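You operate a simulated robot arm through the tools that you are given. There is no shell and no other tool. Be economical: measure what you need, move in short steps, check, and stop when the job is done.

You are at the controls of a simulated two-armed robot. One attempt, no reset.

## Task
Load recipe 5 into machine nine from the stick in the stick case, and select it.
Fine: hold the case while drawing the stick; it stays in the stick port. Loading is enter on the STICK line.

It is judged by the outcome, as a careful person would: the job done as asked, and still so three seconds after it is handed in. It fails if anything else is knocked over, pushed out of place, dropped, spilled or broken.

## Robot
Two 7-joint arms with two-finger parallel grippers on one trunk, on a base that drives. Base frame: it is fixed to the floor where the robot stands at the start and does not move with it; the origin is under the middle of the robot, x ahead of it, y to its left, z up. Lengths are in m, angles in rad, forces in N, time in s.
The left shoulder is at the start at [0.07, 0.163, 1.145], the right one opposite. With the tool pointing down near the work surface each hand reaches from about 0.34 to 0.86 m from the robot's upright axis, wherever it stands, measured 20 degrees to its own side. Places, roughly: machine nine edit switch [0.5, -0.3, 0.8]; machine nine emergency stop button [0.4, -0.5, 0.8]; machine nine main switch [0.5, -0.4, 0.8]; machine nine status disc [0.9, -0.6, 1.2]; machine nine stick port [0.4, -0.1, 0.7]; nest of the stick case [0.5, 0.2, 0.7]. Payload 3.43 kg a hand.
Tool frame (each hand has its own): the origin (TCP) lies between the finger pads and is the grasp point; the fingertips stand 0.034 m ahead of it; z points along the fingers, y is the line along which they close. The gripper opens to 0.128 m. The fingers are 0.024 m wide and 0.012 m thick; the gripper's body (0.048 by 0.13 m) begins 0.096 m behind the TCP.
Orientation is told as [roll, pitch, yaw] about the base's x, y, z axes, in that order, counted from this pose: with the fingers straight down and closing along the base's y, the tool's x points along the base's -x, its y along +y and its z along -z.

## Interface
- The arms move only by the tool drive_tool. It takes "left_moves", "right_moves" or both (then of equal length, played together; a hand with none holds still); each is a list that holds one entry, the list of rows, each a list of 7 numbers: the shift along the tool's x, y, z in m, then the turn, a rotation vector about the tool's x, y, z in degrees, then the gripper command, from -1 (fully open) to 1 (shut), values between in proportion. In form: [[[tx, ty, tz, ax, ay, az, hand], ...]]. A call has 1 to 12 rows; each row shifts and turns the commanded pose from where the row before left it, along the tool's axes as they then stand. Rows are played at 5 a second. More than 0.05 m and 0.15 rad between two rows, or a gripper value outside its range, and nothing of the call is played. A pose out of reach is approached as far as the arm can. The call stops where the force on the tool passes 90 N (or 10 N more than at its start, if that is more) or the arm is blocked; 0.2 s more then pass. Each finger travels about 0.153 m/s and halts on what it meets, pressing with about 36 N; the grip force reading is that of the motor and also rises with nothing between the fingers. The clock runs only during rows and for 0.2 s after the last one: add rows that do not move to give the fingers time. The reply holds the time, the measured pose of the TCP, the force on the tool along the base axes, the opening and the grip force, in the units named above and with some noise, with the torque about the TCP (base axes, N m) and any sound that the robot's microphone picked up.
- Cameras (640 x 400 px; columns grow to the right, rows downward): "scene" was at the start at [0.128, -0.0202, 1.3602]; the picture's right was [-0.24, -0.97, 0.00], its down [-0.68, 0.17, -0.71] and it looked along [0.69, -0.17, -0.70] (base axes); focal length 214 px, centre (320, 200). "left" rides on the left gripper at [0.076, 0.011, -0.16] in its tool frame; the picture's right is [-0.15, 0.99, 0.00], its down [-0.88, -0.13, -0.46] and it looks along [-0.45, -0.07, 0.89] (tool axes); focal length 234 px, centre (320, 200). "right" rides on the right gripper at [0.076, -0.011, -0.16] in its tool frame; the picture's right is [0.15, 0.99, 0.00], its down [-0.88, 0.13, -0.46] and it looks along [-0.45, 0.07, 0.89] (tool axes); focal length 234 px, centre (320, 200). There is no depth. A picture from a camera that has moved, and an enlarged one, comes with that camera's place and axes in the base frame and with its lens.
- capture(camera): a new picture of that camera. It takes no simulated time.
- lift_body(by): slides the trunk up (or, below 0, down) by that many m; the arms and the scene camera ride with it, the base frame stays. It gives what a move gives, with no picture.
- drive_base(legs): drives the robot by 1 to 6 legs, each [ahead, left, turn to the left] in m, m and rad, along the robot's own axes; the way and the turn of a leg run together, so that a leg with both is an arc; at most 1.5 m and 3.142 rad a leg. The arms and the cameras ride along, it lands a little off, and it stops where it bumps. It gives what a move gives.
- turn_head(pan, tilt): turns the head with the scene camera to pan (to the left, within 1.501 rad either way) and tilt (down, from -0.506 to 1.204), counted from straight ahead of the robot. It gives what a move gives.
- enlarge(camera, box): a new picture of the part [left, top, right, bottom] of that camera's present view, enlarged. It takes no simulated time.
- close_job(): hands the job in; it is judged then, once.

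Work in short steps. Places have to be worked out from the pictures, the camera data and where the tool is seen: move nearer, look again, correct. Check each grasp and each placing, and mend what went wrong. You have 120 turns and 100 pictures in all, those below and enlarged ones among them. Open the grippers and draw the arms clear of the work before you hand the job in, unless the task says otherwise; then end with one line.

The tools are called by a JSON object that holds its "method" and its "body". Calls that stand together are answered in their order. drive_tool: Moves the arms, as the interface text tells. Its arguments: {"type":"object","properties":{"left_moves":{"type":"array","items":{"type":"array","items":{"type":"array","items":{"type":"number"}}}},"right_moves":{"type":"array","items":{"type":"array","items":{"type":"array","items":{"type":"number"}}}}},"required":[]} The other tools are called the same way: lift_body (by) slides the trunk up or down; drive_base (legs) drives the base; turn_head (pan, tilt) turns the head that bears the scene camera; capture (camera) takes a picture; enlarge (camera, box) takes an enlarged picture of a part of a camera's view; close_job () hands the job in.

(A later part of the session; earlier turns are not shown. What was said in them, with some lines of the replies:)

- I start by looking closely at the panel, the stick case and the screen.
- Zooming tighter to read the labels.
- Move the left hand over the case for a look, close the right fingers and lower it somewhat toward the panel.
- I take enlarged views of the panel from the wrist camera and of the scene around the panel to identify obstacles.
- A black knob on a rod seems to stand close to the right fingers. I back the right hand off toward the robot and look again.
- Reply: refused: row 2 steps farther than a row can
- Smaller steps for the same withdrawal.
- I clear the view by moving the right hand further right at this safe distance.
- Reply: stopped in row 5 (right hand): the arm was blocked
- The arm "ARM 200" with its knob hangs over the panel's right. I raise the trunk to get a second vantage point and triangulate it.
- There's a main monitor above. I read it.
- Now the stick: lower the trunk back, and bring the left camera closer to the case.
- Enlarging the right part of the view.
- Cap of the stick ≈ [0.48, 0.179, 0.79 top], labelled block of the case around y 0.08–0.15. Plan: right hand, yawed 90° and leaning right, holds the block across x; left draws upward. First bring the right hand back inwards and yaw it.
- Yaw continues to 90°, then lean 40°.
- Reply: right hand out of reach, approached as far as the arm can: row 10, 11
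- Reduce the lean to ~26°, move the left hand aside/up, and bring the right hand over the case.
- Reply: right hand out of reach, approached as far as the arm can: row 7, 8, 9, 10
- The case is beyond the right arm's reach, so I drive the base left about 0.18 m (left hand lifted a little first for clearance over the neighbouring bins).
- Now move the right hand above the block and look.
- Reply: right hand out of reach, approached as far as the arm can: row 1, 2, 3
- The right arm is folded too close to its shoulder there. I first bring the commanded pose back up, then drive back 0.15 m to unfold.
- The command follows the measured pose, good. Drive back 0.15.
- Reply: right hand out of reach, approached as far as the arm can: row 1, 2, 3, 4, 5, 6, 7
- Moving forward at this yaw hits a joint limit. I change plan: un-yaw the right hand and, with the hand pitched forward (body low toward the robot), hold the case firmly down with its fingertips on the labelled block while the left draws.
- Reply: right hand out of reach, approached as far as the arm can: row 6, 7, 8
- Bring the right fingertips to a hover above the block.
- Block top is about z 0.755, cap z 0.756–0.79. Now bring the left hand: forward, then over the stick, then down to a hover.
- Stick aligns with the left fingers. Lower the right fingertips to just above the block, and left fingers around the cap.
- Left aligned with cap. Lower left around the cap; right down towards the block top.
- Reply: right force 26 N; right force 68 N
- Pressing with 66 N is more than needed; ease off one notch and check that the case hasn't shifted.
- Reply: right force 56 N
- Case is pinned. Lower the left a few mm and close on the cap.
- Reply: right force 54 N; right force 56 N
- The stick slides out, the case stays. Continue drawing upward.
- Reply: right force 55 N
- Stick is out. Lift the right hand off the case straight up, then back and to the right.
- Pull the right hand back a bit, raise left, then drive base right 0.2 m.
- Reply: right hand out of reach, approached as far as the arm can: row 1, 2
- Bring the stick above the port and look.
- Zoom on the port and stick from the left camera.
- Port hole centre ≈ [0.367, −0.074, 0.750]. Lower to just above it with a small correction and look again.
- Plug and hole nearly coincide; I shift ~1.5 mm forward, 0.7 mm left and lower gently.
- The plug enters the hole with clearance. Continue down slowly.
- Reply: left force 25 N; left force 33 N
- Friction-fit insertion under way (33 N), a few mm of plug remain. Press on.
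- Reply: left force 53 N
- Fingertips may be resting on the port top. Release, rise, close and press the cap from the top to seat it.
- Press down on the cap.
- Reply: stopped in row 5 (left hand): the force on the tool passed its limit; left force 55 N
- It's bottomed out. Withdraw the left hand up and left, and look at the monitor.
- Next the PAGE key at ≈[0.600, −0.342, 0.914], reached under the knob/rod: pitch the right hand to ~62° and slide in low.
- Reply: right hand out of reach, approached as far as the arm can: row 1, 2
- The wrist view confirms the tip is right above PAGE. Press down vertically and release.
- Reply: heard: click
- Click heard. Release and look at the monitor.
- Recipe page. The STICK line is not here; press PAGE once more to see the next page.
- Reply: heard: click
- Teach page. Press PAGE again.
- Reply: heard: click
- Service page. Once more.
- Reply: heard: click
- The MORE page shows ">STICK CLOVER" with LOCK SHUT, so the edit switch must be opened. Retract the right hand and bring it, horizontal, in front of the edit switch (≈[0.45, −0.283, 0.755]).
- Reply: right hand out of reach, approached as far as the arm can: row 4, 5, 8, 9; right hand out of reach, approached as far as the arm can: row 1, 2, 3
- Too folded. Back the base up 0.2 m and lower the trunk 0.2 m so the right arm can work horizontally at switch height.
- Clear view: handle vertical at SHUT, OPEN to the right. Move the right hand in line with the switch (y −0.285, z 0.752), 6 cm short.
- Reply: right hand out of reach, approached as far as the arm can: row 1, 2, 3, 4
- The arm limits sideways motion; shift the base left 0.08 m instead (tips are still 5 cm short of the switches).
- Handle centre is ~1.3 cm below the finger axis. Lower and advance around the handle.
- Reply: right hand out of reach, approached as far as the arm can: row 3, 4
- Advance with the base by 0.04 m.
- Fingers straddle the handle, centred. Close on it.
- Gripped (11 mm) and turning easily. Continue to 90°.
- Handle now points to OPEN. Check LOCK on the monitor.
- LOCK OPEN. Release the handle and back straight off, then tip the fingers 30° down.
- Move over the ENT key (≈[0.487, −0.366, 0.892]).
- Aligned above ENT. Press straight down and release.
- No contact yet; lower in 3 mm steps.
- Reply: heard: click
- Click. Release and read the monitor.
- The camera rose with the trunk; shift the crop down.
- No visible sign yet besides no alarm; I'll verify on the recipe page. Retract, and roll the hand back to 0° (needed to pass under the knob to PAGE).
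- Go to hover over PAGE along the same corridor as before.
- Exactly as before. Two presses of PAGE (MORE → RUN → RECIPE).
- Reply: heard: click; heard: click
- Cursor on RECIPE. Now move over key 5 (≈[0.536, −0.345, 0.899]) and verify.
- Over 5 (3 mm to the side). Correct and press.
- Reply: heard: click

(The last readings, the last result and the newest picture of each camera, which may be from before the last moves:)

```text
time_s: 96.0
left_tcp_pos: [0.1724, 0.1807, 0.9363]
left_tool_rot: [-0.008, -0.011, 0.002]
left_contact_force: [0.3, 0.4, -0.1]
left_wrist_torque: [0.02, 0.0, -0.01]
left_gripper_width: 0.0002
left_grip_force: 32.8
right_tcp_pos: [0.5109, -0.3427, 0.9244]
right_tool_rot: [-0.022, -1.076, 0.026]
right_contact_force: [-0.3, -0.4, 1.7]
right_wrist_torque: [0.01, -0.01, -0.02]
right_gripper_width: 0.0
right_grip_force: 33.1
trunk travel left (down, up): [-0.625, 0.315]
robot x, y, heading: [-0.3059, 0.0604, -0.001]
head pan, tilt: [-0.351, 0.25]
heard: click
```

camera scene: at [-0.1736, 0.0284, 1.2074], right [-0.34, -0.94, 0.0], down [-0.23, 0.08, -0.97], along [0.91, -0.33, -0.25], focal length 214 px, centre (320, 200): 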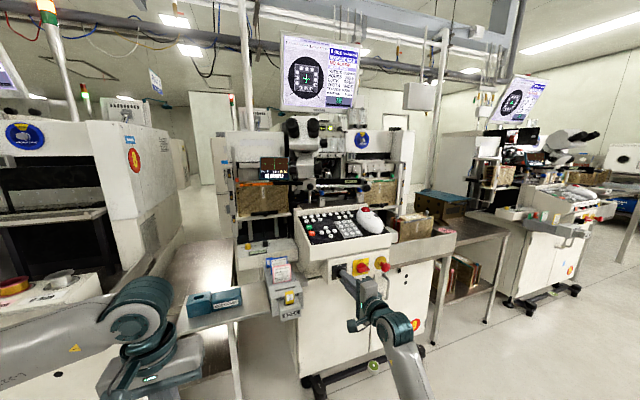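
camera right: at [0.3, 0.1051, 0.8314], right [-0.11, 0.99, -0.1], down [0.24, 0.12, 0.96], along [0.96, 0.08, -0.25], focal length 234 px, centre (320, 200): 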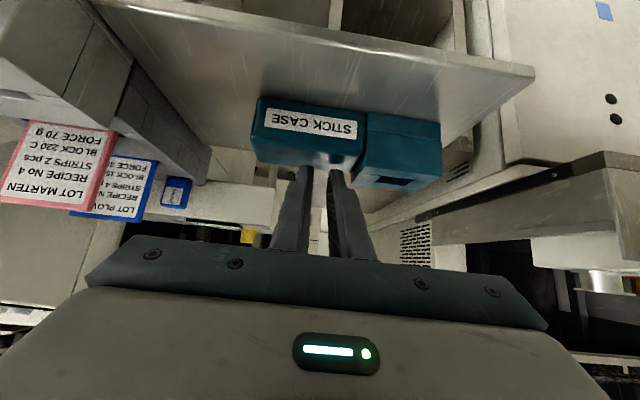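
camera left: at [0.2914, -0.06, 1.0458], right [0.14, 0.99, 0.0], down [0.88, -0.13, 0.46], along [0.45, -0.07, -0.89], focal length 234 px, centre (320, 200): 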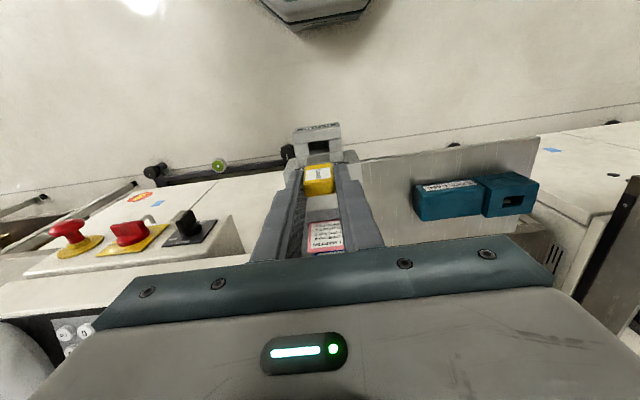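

Clicked. Release, check the screen shows 5 pending, and go above ENT.

{"method": "drive_tool", "body": {"right_moves": [[[-0.0053, 0, -0.0028, 0, 0, 0, 1], [-0.0053, 0, -0.0028, 0, 0, 0, 1], [-0.0053, 0, -0.0028, 0, 0, 0, 1], [0.0158, -0.0122, -0.0202, 0, 0, 0, 1], [0.0158, -0.0122, -0.0202, 0, 0, 0, 1], [0, 0, 0, 0, 0, 0, 1]]]}}

{"method": "enlarge", "body": {"camera": "scene", "box": [318, 80, 366, 145]}}

{"method": "enlarge", "body": {"camera": "right", "box": [220, 60, 420, 185]}}

```text
time_s: 97.3
left_tcp_pos: [0.174, 0.1808, 0.9368]
left_tool_rot: [-0.009, -0.009, 0.001]
left_contact_force: [0.1, 0.2, 0.7]
left_wrist_torque: [-0.01, -0.01, 0.02]
left_gripper_width: 0.0
left_grip_force: 33.2
right_tcp_pos: [0.4631, -0.3685, 0.9329]
right_tool_rot: [-0.023, -1.074, 0.028]
right_contact_force: [-1.0, 0.0, 0.4]
right_wrist_torque: [-0.03, 0.0, -0.06]
right_gripper_width: 0.0
right_grip_force: 33.2
trunk travel left (down, up): [-0.625, 0.315]
robot x, y, heading: [-0.3075, 0.0564, -0.001]
head pan, tilt: [-0.351, 0.25]
```

```text
6.15 times, centred on (342, 112) of scene
camera zoom: at [-0.1723, 0.0267, 1.4072], right [-0.34, -0.94, 0.0], down [-0.23, 0.08, -0.97], along [0.91, -0.33, -0.25], focal length 1320 px, centre (185, 738)
```

zoom: 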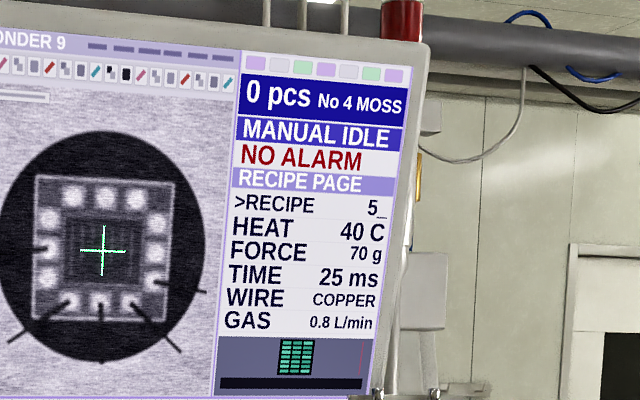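

```text
3.20 times, centred on (320, 122) of right
camera zoom: at [0.2864, -0.381, 0.9426], right [-0.08, 0.99, -0.14], down [0.02, 0.14, 0.99], along [1.0, 0.07, -0.03], focal length 749 px, centre (320, 448)
```

zoom: 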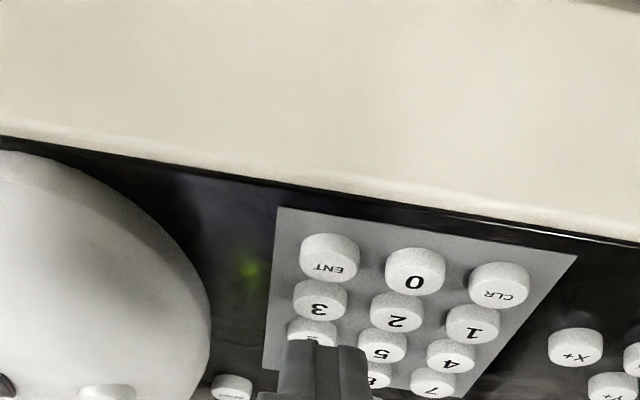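

"5_" entered. Press ENT.

{"method": "drive_tool", "body": {"right_moves": [[[0.0053, 0.001, 0.0028, 0, 0, 0, 1], [0.0053, 0, 0.0028, 0, 0, 0, 1], [0.0053, 0, 0.0028, 0, 0, 0, 1], [0.0035, 0, 0.0019, 0, 0, 0, 1]]]}}

```text
time_s: 98.3
left_tcp_pos: [0.1737, 0.1801, 0.9372]
left_tool_rot: [-0.009, -0.01, 0.003]
left_contact_force: [-0.4, -0.2, 1.1]
left_wrist_torque: [-0.01, 0.02, 0.0]
left_gripper_width: 0.0002
left_grip_force: 32.9
right_tcp_pos: [0.4633, -0.3678, 0.9103]
right_tool_rot: [-0.023, -1.072, 0.026]
right_contact_force: [1.0, 0.5, 0.8]
right_wrist_torque: [-0.01, -0.03, -0.02]
right_gripper_width: 0.0
right_grip_force: 33.0
trunk travel left (down, up): [-0.625, 0.315]
robot x, y, heading: [-0.3128, 0.0589, 0.004]
head pan, tilt: [-0.351, 0.25]
```

Contact just beginning, no click; one more small step.

{"method": "drive_tool", "body": {"right_moves": [[[0.0026, 0, 0.0014, 0, 0, 0, 1]]]}}

```text
time_s: 98.8
left_tcp_pos: [0.1726, 0.181, 0.9372]
left_tool_rot: [-0.01, -0.011, 0.002]
left_contact_force: [0.3, -0.5, -0.4]
left_wrist_torque: [0.02, -0.01, 0.03]
left_gripper_width: 0.0003
left_grip_force: 32.9
right_tcp_pos: [0.4607, -0.3679, 0.9093]
right_tool_rot: [-0.023, -1.077, 0.025]
right_contact_force: [-0.7, 0.2, 0.8]
right_wrist_torque: [0.03, -0.03, 0.03]
right_gripper_width: 0.0
right_grip_force: 33.3
trunk travel left (down, up): [-0.625, 0.315]
robot x, y, heading: [-0.315, 0.0586, 0.006]
head pan, tilt: [-0.351, 0.25]
```

{"method": "drive_tool", "body": {"right_moves": [[[0.0022, 0, 0.0012, 0, 0, 0, 1]]]}}

```text
time_s: 99.2
left_tcp_pos: [0.1735, 0.1803, 0.9368]
left_tool_rot: [-0.01, -0.011, 0.002]
left_contact_force: [0.5, 0.5, 0.1]
left_wrist_torque: [0.01, -0.01, -0.01]
left_gripper_width: 0.0001
left_grip_force: 33.0
right_tcp_pos: [0.462, -0.3678, 0.9053]
right_tool_rot: [-0.023, -1.076, 0.028]
right_contact_force: [-1.3, -0.1, 2.4]
right_wrist_torque: [-0.02, 0.02, 0.03]
right_gripper_width: 0.0
right_grip_force: 33.1
trunk travel left (down, up): [-0.625, 0.315]
robot x, y, heading: [-0.3096, 0.0599, -0.005]
head pan, tilt: [-0.351, 0.25]
heard: click
```

Click heard. Release and read the monitor.

{"method": "drive_tool", "body": {"right_moves": [[[-0.008, 0, -0.0042, 0, 0, 0, 1], [-0.008, 0, -0.0042, 0, 0, 0, 1], [-0.008, 0, -0.0042, 0, 0, 0, 1]]]}}

{"method": "enlarge", "body": {"camera": "scene", "box": [318, 80, 366, 145]}}

```text
time_s: 100.0
left_tcp_pos: [0.1731, 0.1812, 0.937]
left_tool_rot: [-0.009, -0.011, 0.002]
left_contact_force: [-0.5, -0.6, -0.5]
left_wrist_torque: [0.02, 0.02, -0.01]
left_gripper_width: 0.0
left_grip_force: 32.9
right_tcp_pos: [0.4627, -0.3674, 0.9328]
right_tool_rot: [-0.02, -1.075, 0.025]
right_contact_force: [0.7, -0.6, -0.4]
right_wrist_torque: [-0.03, 0.0, 0.04]
right_gripper_width: 0.0
right_grip_force: 33.2
trunk travel left (down, up): [-0.625, 0.315]
robot x, y, heading: [-0.3074, 0.0584, -0.0]
head pan, tilt: [-0.351, 0.25]
```

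```text
6.15 times, centred on (342, 112) of scene
camera zoom: at [-0.173, 0.0263, 1.4072], right [-0.34, -0.94, 0.0], down [-0.23, 0.09, -0.97], along [0.91, -0.33, -0.25], focal length 1320 px, centre (185, 738)
```

zoom: 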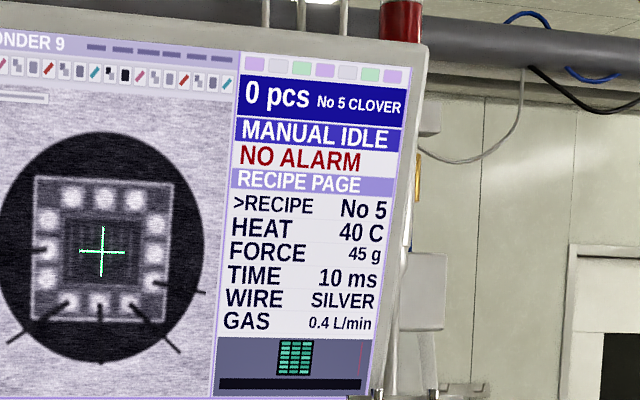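

Recipe 5 CLOVER is loaded and selected. Now restore the edit switch to SHUT: reverse the earlier path (retract, roll +90°).

{"method": "drive_tool", "body": {"right_moves": [[[0, 0, -0.035, 0, 0, 0, 1], [0, 0, -0.035, 0, 0, 0, 1], [0, 0, -0.03, 0, 0, 0, 1], [0, 0, 0, -2.2, 4, 0, 1], [0, 0, 0, 0, 0, 8.2, 1], [0, 0, 0, 0, 0, 8.2, 1], [0, 0, 0, 0, 0, 8.2, 1], [0, 0, 0, 0, 0, 8.2, 1], [0, 0, 0, 0, 0, 8.2, 1], [0, 0, 0, 0, 0, 8.2, 1], [0, 0, 0, 0, 0, 8.2, 1], [0, 0, 0, 0, 0, 8.2, 1]]]}}

{"method": "drive_tool", "body": {"right_moves": [[[0, 0, 0, 0, 0, 8.2, 1], [0, 0, 0, 0, 0, 8.2, 1], [0, 0, 0, 0, 0, 6.5, 1], [0.04, 0, 0, 0, 0, 0, 1], [0.04, 0, 0, 0, 0, 0, 1], [0, -0.012, -0.044, 0, 0, 0, 1], [0, -0.01, -0.012, 0, 0, 0, 0.3]]]}}

```text
time_s: 102.5
left_tcp_pos: [0.173, 0.1804, 0.9376]
left_tool_rot: [-0.009, -0.01, 0.003]
left_contact_force: [-0.8, 0.3, 0.5]
left_wrist_torque: [-0.01, -0.03, -0.02]
left_gripper_width: 0.0
left_grip_force: 33.1
right_tcp_pos: [0.374, -0.3677, 0.9811]
right_tool_rot: [0.963, -0.346, -1.291]
right_contact_force: [-0.2, -0.6, -0.1]
right_wrist_torque: [0.04, -0.02, -0.01]
right_gripper_width: 0.0
right_grip_force: 33.4
trunk travel left (down, up): [-0.625, 0.315]
robot x, y, heading: [-0.3068, 0.0577, 0.0]
head pan, tilt: [-0.351, 0.25]
```

```text
time_s: 104.2
left_tcp_pos: [0.1738, 0.1803, 0.9359]
left_tool_rot: [-0.008, -0.009, 0.003]
left_contact_force: [-1.0, 0.5, 0.0]
left_wrist_torque: [-0.03, 0.05, -0.01]
left_gripper_width: 0.0002
left_grip_force: 32.9
right_tcp_pos: [0.3097, -0.29, 0.9896]
right_tool_rot: [1.004, -0.011, -1.515]
right_contact_force: [-0.3, 0.3, 0.6]
right_wrist_torque: [0.0, 0.02, 0.01]
right_gripper_width: 0.0448
right_grip_force: 0.1
trunk travel left (down, up): [-0.625, 0.315]
robot x, y, heading: [-0.307, 0.0582, -0.006]
head pan, tilt: [-0.351, 0.25]
```

Lower the trunk and level the hand.

{"method": "lift_body", "body": {"by": -0.235}}

{"method": "drive_tool", "body": {"right_moves": [[[0, 0, 0, -7.5, 0, 0, 0.3], [0, 0, 0, -7.5, 0, 0, 0.3], [0, 0, 0, -7.5, 0, 0, 0.3], [0, 0, 0, -7.5, 0, 0, 0.3], [0, 0, 0, 0, 0, 0, 0.3]]]}}

{"method": "enlarge", "body": {"camera": "right", "box": [200, 80, 440, 230]}}

```text
time_s: 106.6
left_tcp_pos: [0.1738, 0.1807, 0.7017]
left_tool_rot: [-0.008, -0.011, 0.002]
left_contact_force: [0.0, -0.2, 0.0]
left_wrist_torque: [0.01, -0.02, 0.01]
left_gripper_width: 0.0001
left_grip_force: 32.7
right_tcp_pos: [0.3106, -0.2902, 0.7554]
right_tool_rot: [1.006, -0.014, -1.517]
right_contact_force: [1.1, 0.7, -0.9]
right_wrist_torque: [-0.02, -0.01, -0.04]
right_gripper_width: 0.0447
right_grip_force: 0.1
trunk travel left (down, up): [-0.39, 0.55]
robot x, y, heading: [-0.315, 0.0559, 0.003]
head pan, tilt: [-0.351, 0.25]
```

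```text
time_s: 107.8
left_tcp_pos: [0.1726, 0.1804, 0.7021]
left_tool_rot: [-0.01, -0.01, 0.001]
left_contact_force: [-0.2, 0.0, 0.0]
left_wrist_torque: [0.02, -0.02, 0.0]
left_gripper_width: 0.0
left_grip_force: 32.6
right_tcp_pos: [0.3089, -0.2924, 0.7545]
right_tool_rot: [1.53, -0.012, -1.518]
right_contact_force: [-1.1, 1.0, -0.1]
right_wrist_torque: [0.01, -0.02, 0.0]
right_gripper_width: 0.0447
right_grip_force: 0.1
trunk travel left (down, up): [-0.39, 0.55]
robot x, y, heading: [-0.3096, 0.0611, -0.002]
head pan, tilt: [-0.351, 0.25]
```

```text
2.67 times, centred on (320, 155) of right
camera zoom: at [0.1468, -0.2245, 0.7493], right [0.03, 0.16, 0.99], down [-0.4, -0.9, 0.16], along [0.91, -0.4, 0.04], focal length 624 px, centre (320, 320)
```

zoom: 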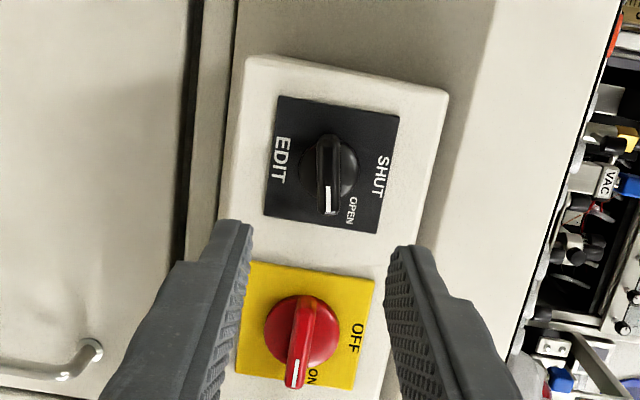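

Advance onto the handle at the earlier grasp pose.

{"method": "drive_tool", "body": {"right_moves": [[[0.0017, 0.001, 0.035, 0, 0, 0, 0.3], [0.0017, 0.001, 0.035, 0, 0, 0, 0.3], [0.0016, 0.001, 0.031, 0, 0, 0, 0.3], [0, 0, 0, 0, 0, 0, 0.3]]]}}

{"method": "enlarge", "body": {"camera": "right", "box": [240, 110, 400, 210]}}

```text
time_s: 108.8
left_tcp_pos: [0.1731, 0.1813, 0.7025]
left_tool_rot: [-0.009, -0.011, 0.003]
left_contact_force: [0.2, 0.8, -0.4]
left_wrist_torque: [0.02, 0.01, -0.07]
left_gripper_width: 0.0
left_grip_force: 32.8
right_tcp_pos: [0.4115, -0.2807, 0.7543]
right_tool_rot: [1.528, -0.013, -1.516]
right_contact_force: [-0.7, 0.0, 0.5]
right_wrist_torque: [-0.04, 0.0, 0.0]
right_gripper_width: 0.0447
right_grip_force: 0.0
trunk travel left (down, up): [-0.39, 0.55]
robot x, y, heading: [-0.3113, 0.0602, 0.006]
head pan, tilt: [-0.351, 0.25]
```

```text
4.00 times, centred on (320, 160) of right
camera zoom: at [0.2475, -0.2142, 0.7484], right [0.03, 0.16, 0.99], down [-0.4, -0.9, 0.16], along [0.92, -0.4, 0.03], focal length 937 px, centre (320, 360)
```

zoom: 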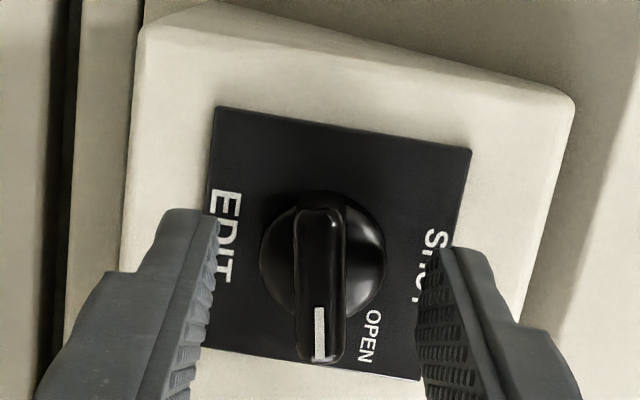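

Same pose as before, centred on the handle. Grip and turn back −90° in stages.

{"method": "drive_tool", "body": {"right_moves": [[[0, 0, 0, 0, 0, 0, 0.6], [0, 0, 0, 0, 0, 0, 1], [0, 0, 0, 0, 0, 0, 1], [0, 0, 0, 0, 0, -8, 1], [0, 0, 0, 0, 0, -8, 1], [0, 0, 0, 0, 0, -8, 1]]]}}

{"method": "drive_tool", "body": {"right_moves": [[[0, 0, 0, 0, 0, -8, 1], [0, 0, 0, 0, 0, -8, 1], [0, 0, 0, 0, 0, -8, 1], [0, 0, 0, 0, 0, -8, 1]]]}}

{"method": "drive_tool", "body": {"right_moves": [[[0, 0, 0, 0, 0, -8, 1], [0, 0, 0, 0, 0, -8, 1], [0, 0, 0, 0, 0, -8, 1], [0, 0, 0, 0, 0, -8, 1]]]}}

{"method": "enlarge", "body": {"camera": "right", "box": [240, 110, 400, 210]}}

```text
time_s: 110.2
left_tcp_pos: [0.1729, 0.1802, 0.7018]
left_tool_rot: [-0.011, -0.011, 0.003]
left_contact_force: [0.8, 0.2, -0.2]
left_wrist_torque: [-0.05, -0.01, 0.0]
left_gripper_width: 0.0003
left_grip_force: 32.9
right_tcp_pos: [0.41, -0.2806, 0.7527]
right_tool_rot: [1.523, -0.434, -1.497]
right_contact_force: [-3.0, 0.2, -4.1]
right_wrist_torque: [-0.01, -0.71, -0.69]
right_gripper_width: 0.0109
right_grip_force: 44.9
trunk travel left (down, up): [-0.39, 0.55]
robot x, y, heading: [-0.3095, 0.0562, 0.001]
head pan, tilt: [-0.351, 0.25]
```

```text
time_s: 111.2
left_tcp_pos: [0.1733, 0.1804, 0.7018]
left_tool_rot: [-0.007, -0.011, 0.002]
left_contact_force: [-0.2, -0.4, 0.2]
left_wrist_torque: [0.01, 0.0, -0.02]
left_gripper_width: 0.0001
left_grip_force: 32.9
right_tcp_pos: [0.4108, -0.2824, 0.7527]
right_tool_rot: [1.489, -0.988, -1.449]
right_contact_force: [-2.8, -6.1, -3.3]
right_wrist_torque: [0.0, 1.51, 0.12]
right_gripper_width: 0.011
right_grip_force: 44.6
trunk travel left (down, up): [-0.39, 0.55]
robot x, y, heading: [-0.3098, 0.0552, 0.0]
head pan, tilt: [-0.351, 0.25]
```

```text
time_s: 112.2
left_tcp_pos: [0.1732, 0.1787, 0.7014]
left_tool_rot: [-0.008, -0.01, 0.001]
left_contact_force: [-0.1, 1.0, -0.5]
left_wrist_torque: [0.01, -0.02, 0.02]
left_gripper_width: 0.0001
left_grip_force: 33.0
right_tcp_pos: [0.411, -0.2833, 0.7533]
right_tool_rot: [0.431, -1.522, -0.379]
right_contact_force: [-7.0, -12.6, -8.2]
right_wrist_torque: [0.02, 1.49, -0.82]
right_gripper_width: 0.0111
right_grip_force: 44.8
trunk travel left (down, up): [-0.39, 0.55]
robot x, y, heading: [-0.3109, 0.0577, -0.001]
head pan, tilt: [-0.351, 0.25]
```

```text
4.00 times, centred on (320, 160) of right
camera zoom: at [0.2492, -0.3007, 0.6834], right [-0.06, 0.99, -0.13], down [-0.42, 0.09, 0.9], along [0.91, 0.1, 0.41], focal length 937 px, centre (320, 360)
```

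zoom: 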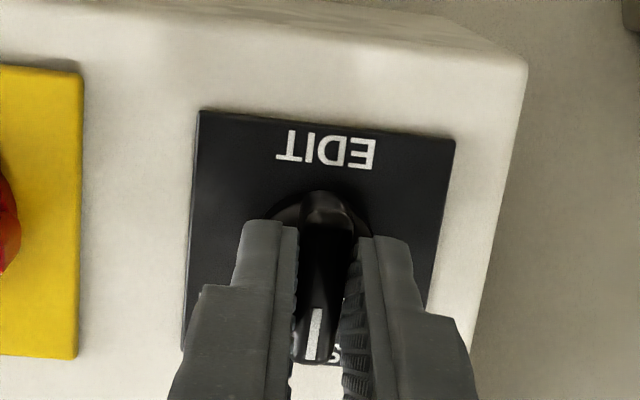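

Handle back at SHUT. Release and back off with the base, opening the left gripper too.

{"method": "drive_tool", "body": {"right_moves": [[[0, 0, 0, 0, 0, 0, 0.4], [0, 0, 0, 0, 0, 0, 0.2], [0, 0, 0, 0, 0, 0, 0.2], [0, 0, -0.03, 0, 0, 0, 0.2], [0, 0, -0.04, 0, 0, 0, 0.2]]], "left_moves": [[[0, 0, 0, 0, 0, 0, 0], [0, 0, 0, 0, 0, 0, -0.5], [0, 0, 0, 0, 0, 0, -0.5], [0, 0, 0, 0, 0, 0, -0.5], [0, 0, 0, 0, 0, 0, -0.5]]]}}

{"method": "drive_base", "body": {"legs": [[-0.12, 0, 0]]}}

{"method": "turn_head", "body": {"pan": -0.25, "tilt": 0.3}}

{"method": "capture", "body": {"camera": "scene"}}

```text
time_s: 113.4
left_tcp_pos: [0.1737, 0.1814, 0.7033]
left_tool_rot: [-0.009, -0.011, 0.002]
left_contact_force: [0.2, -0.5, -0.9]
left_wrist_torque: [0.01, 0.01, 0.01]
left_gripper_width: 0.096
left_grip_force: 0.1
right_tcp_pos: [0.3409, -0.2838, 0.7576]
right_tool_rot: [0.485, -1.524, -0.432]
right_contact_force: [0.7, 0.9, -0.1]
right_wrist_torque: [-0.03, 0.03, 0.01]
right_gripper_width: 0.0512
right_grip_force: 0.0
trunk travel left (down, up): [-0.39, 0.55]
robot x, y, heading: [-0.3117, 0.0584, -0.001]
head pan, tilt: [-0.351, 0.25]
```

```text
time_s: 114.6
left_tcp_pos: [0.0546, 0.1803, 0.7033]
left_tool_rot: [-0.007, -0.012, 0.003]
left_contact_force: [-0.5, 0.1, -0.1]
left_wrist_torque: [-0.03, -0.04, -0.03]
left_gripper_width: 0.0961
left_grip_force: 0.1
right_tcp_pos: [0.2215, -0.283, 0.7584]
right_tool_rot: [0.482, -1.524, -0.431]
right_contact_force: [0.1, -0.5, 0.5]
right_wrist_torque: [-0.04, -0.01, -0.03]
right_gripper_width: 0.0512
right_grip_force: 0.1
trunk travel left (down, up): [-0.39, 0.55]
robot x, y, heading: [-0.4275, 0.0589, -0.003]
head pan, tilt: [-0.351, 0.25]
```

```text
time_s: 115.3
left_tcp_pos: [0.0546, 0.1796, 0.7024]
left_tool_rot: [-0.008, -0.009, 0.002]
left_contact_force: [-0.4, 0.6, -0.1]
left_wrist_torque: [-0.03, 0.02, -0.02]
left_gripper_width: 0.096
left_grip_force: 0.1
right_tcp_pos: [0.2234, -0.284, 0.7565]
right_tool_rot: [0.472, -1.525, -0.42]
right_contact_force: [0.1, 0.4, -0.4]
right_wrist_torque: [0.01, -0.01, 0.03]
right_gripper_width: 0.051
right_grip_force: 0.1
trunk travel left (down, up): [-0.39, 0.55]
robot x, y, heading: [-0.4301, 0.0584, 0.001]
head pan, tilt: [-0.25, 0.3]
```

```text
8 pictures are left
camera scene: at [-0.2889, 0.0354, 1.1675], right [-0.25, -0.97, 0.0], down [-0.29, 0.07, -0.96], along [0.93, -0.24, -0.3], focal length 214 px, centre (320, 200)
```

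scene: 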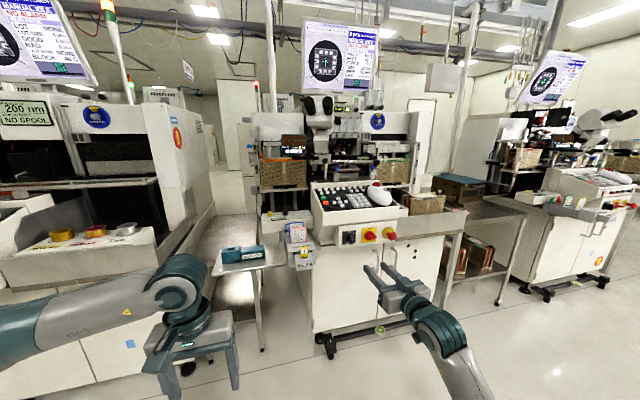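

Final checks: monitor and the port/switch area.

{"method": "enlarge", "body": {"camera": "scene", "box": [335, 20, 385, 95]}}

{"method": "enlarge", "body": {"camera": "scene", "box": [215, 175, 415, 300]}}

```text
5.33 times, centred on (360, 58) of scene
camera zoom: at [-0.2889, 0.0354, 1.1675], right [-0.25, -0.97, 0.0], down [-0.29, 0.07, -0.96], along [0.93, -0.24, -0.3], focal length 1144 px, centre (107, 960)
```

zoom: 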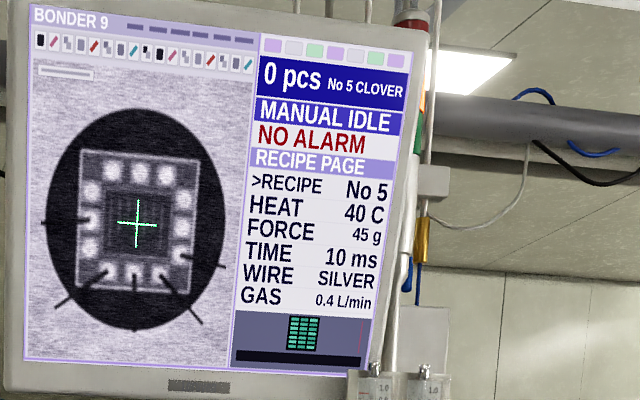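

```text
3.20 times, centred on (315, 238) of scene
camera zoom: at [-0.2889, 0.0354, 1.1675], right [-0.25, -0.97, 0.0], down [-0.29, 0.07, -0.96], along [0.93, -0.24, -0.3], focal length 686 px, centre (336, 80)
```

zoom: 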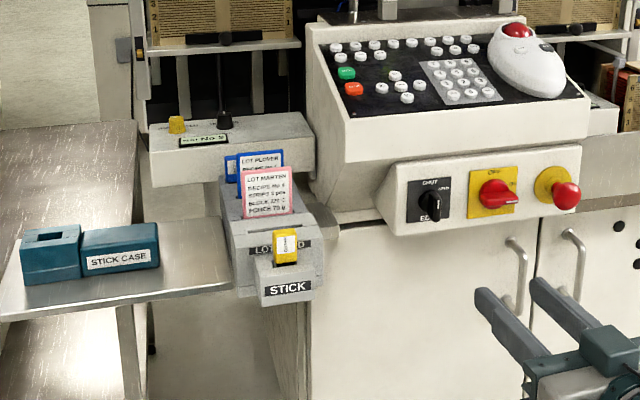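

Recipe No 5 CLOVER is selected with no alarm. The stick is in the port, the case is in its place, the edit switch is back on SHUT, and the arms are clear. I hand the job in.

{"method": "close_job", "body": {}}

```text
The job is handed in.
```

Recipe 5 (CLOVER) is loaded from the stick and selected on machine nine with no alarm; the stick remains in the port, the edit switch is back on SHUT, and the monitor is still on its recipe page.
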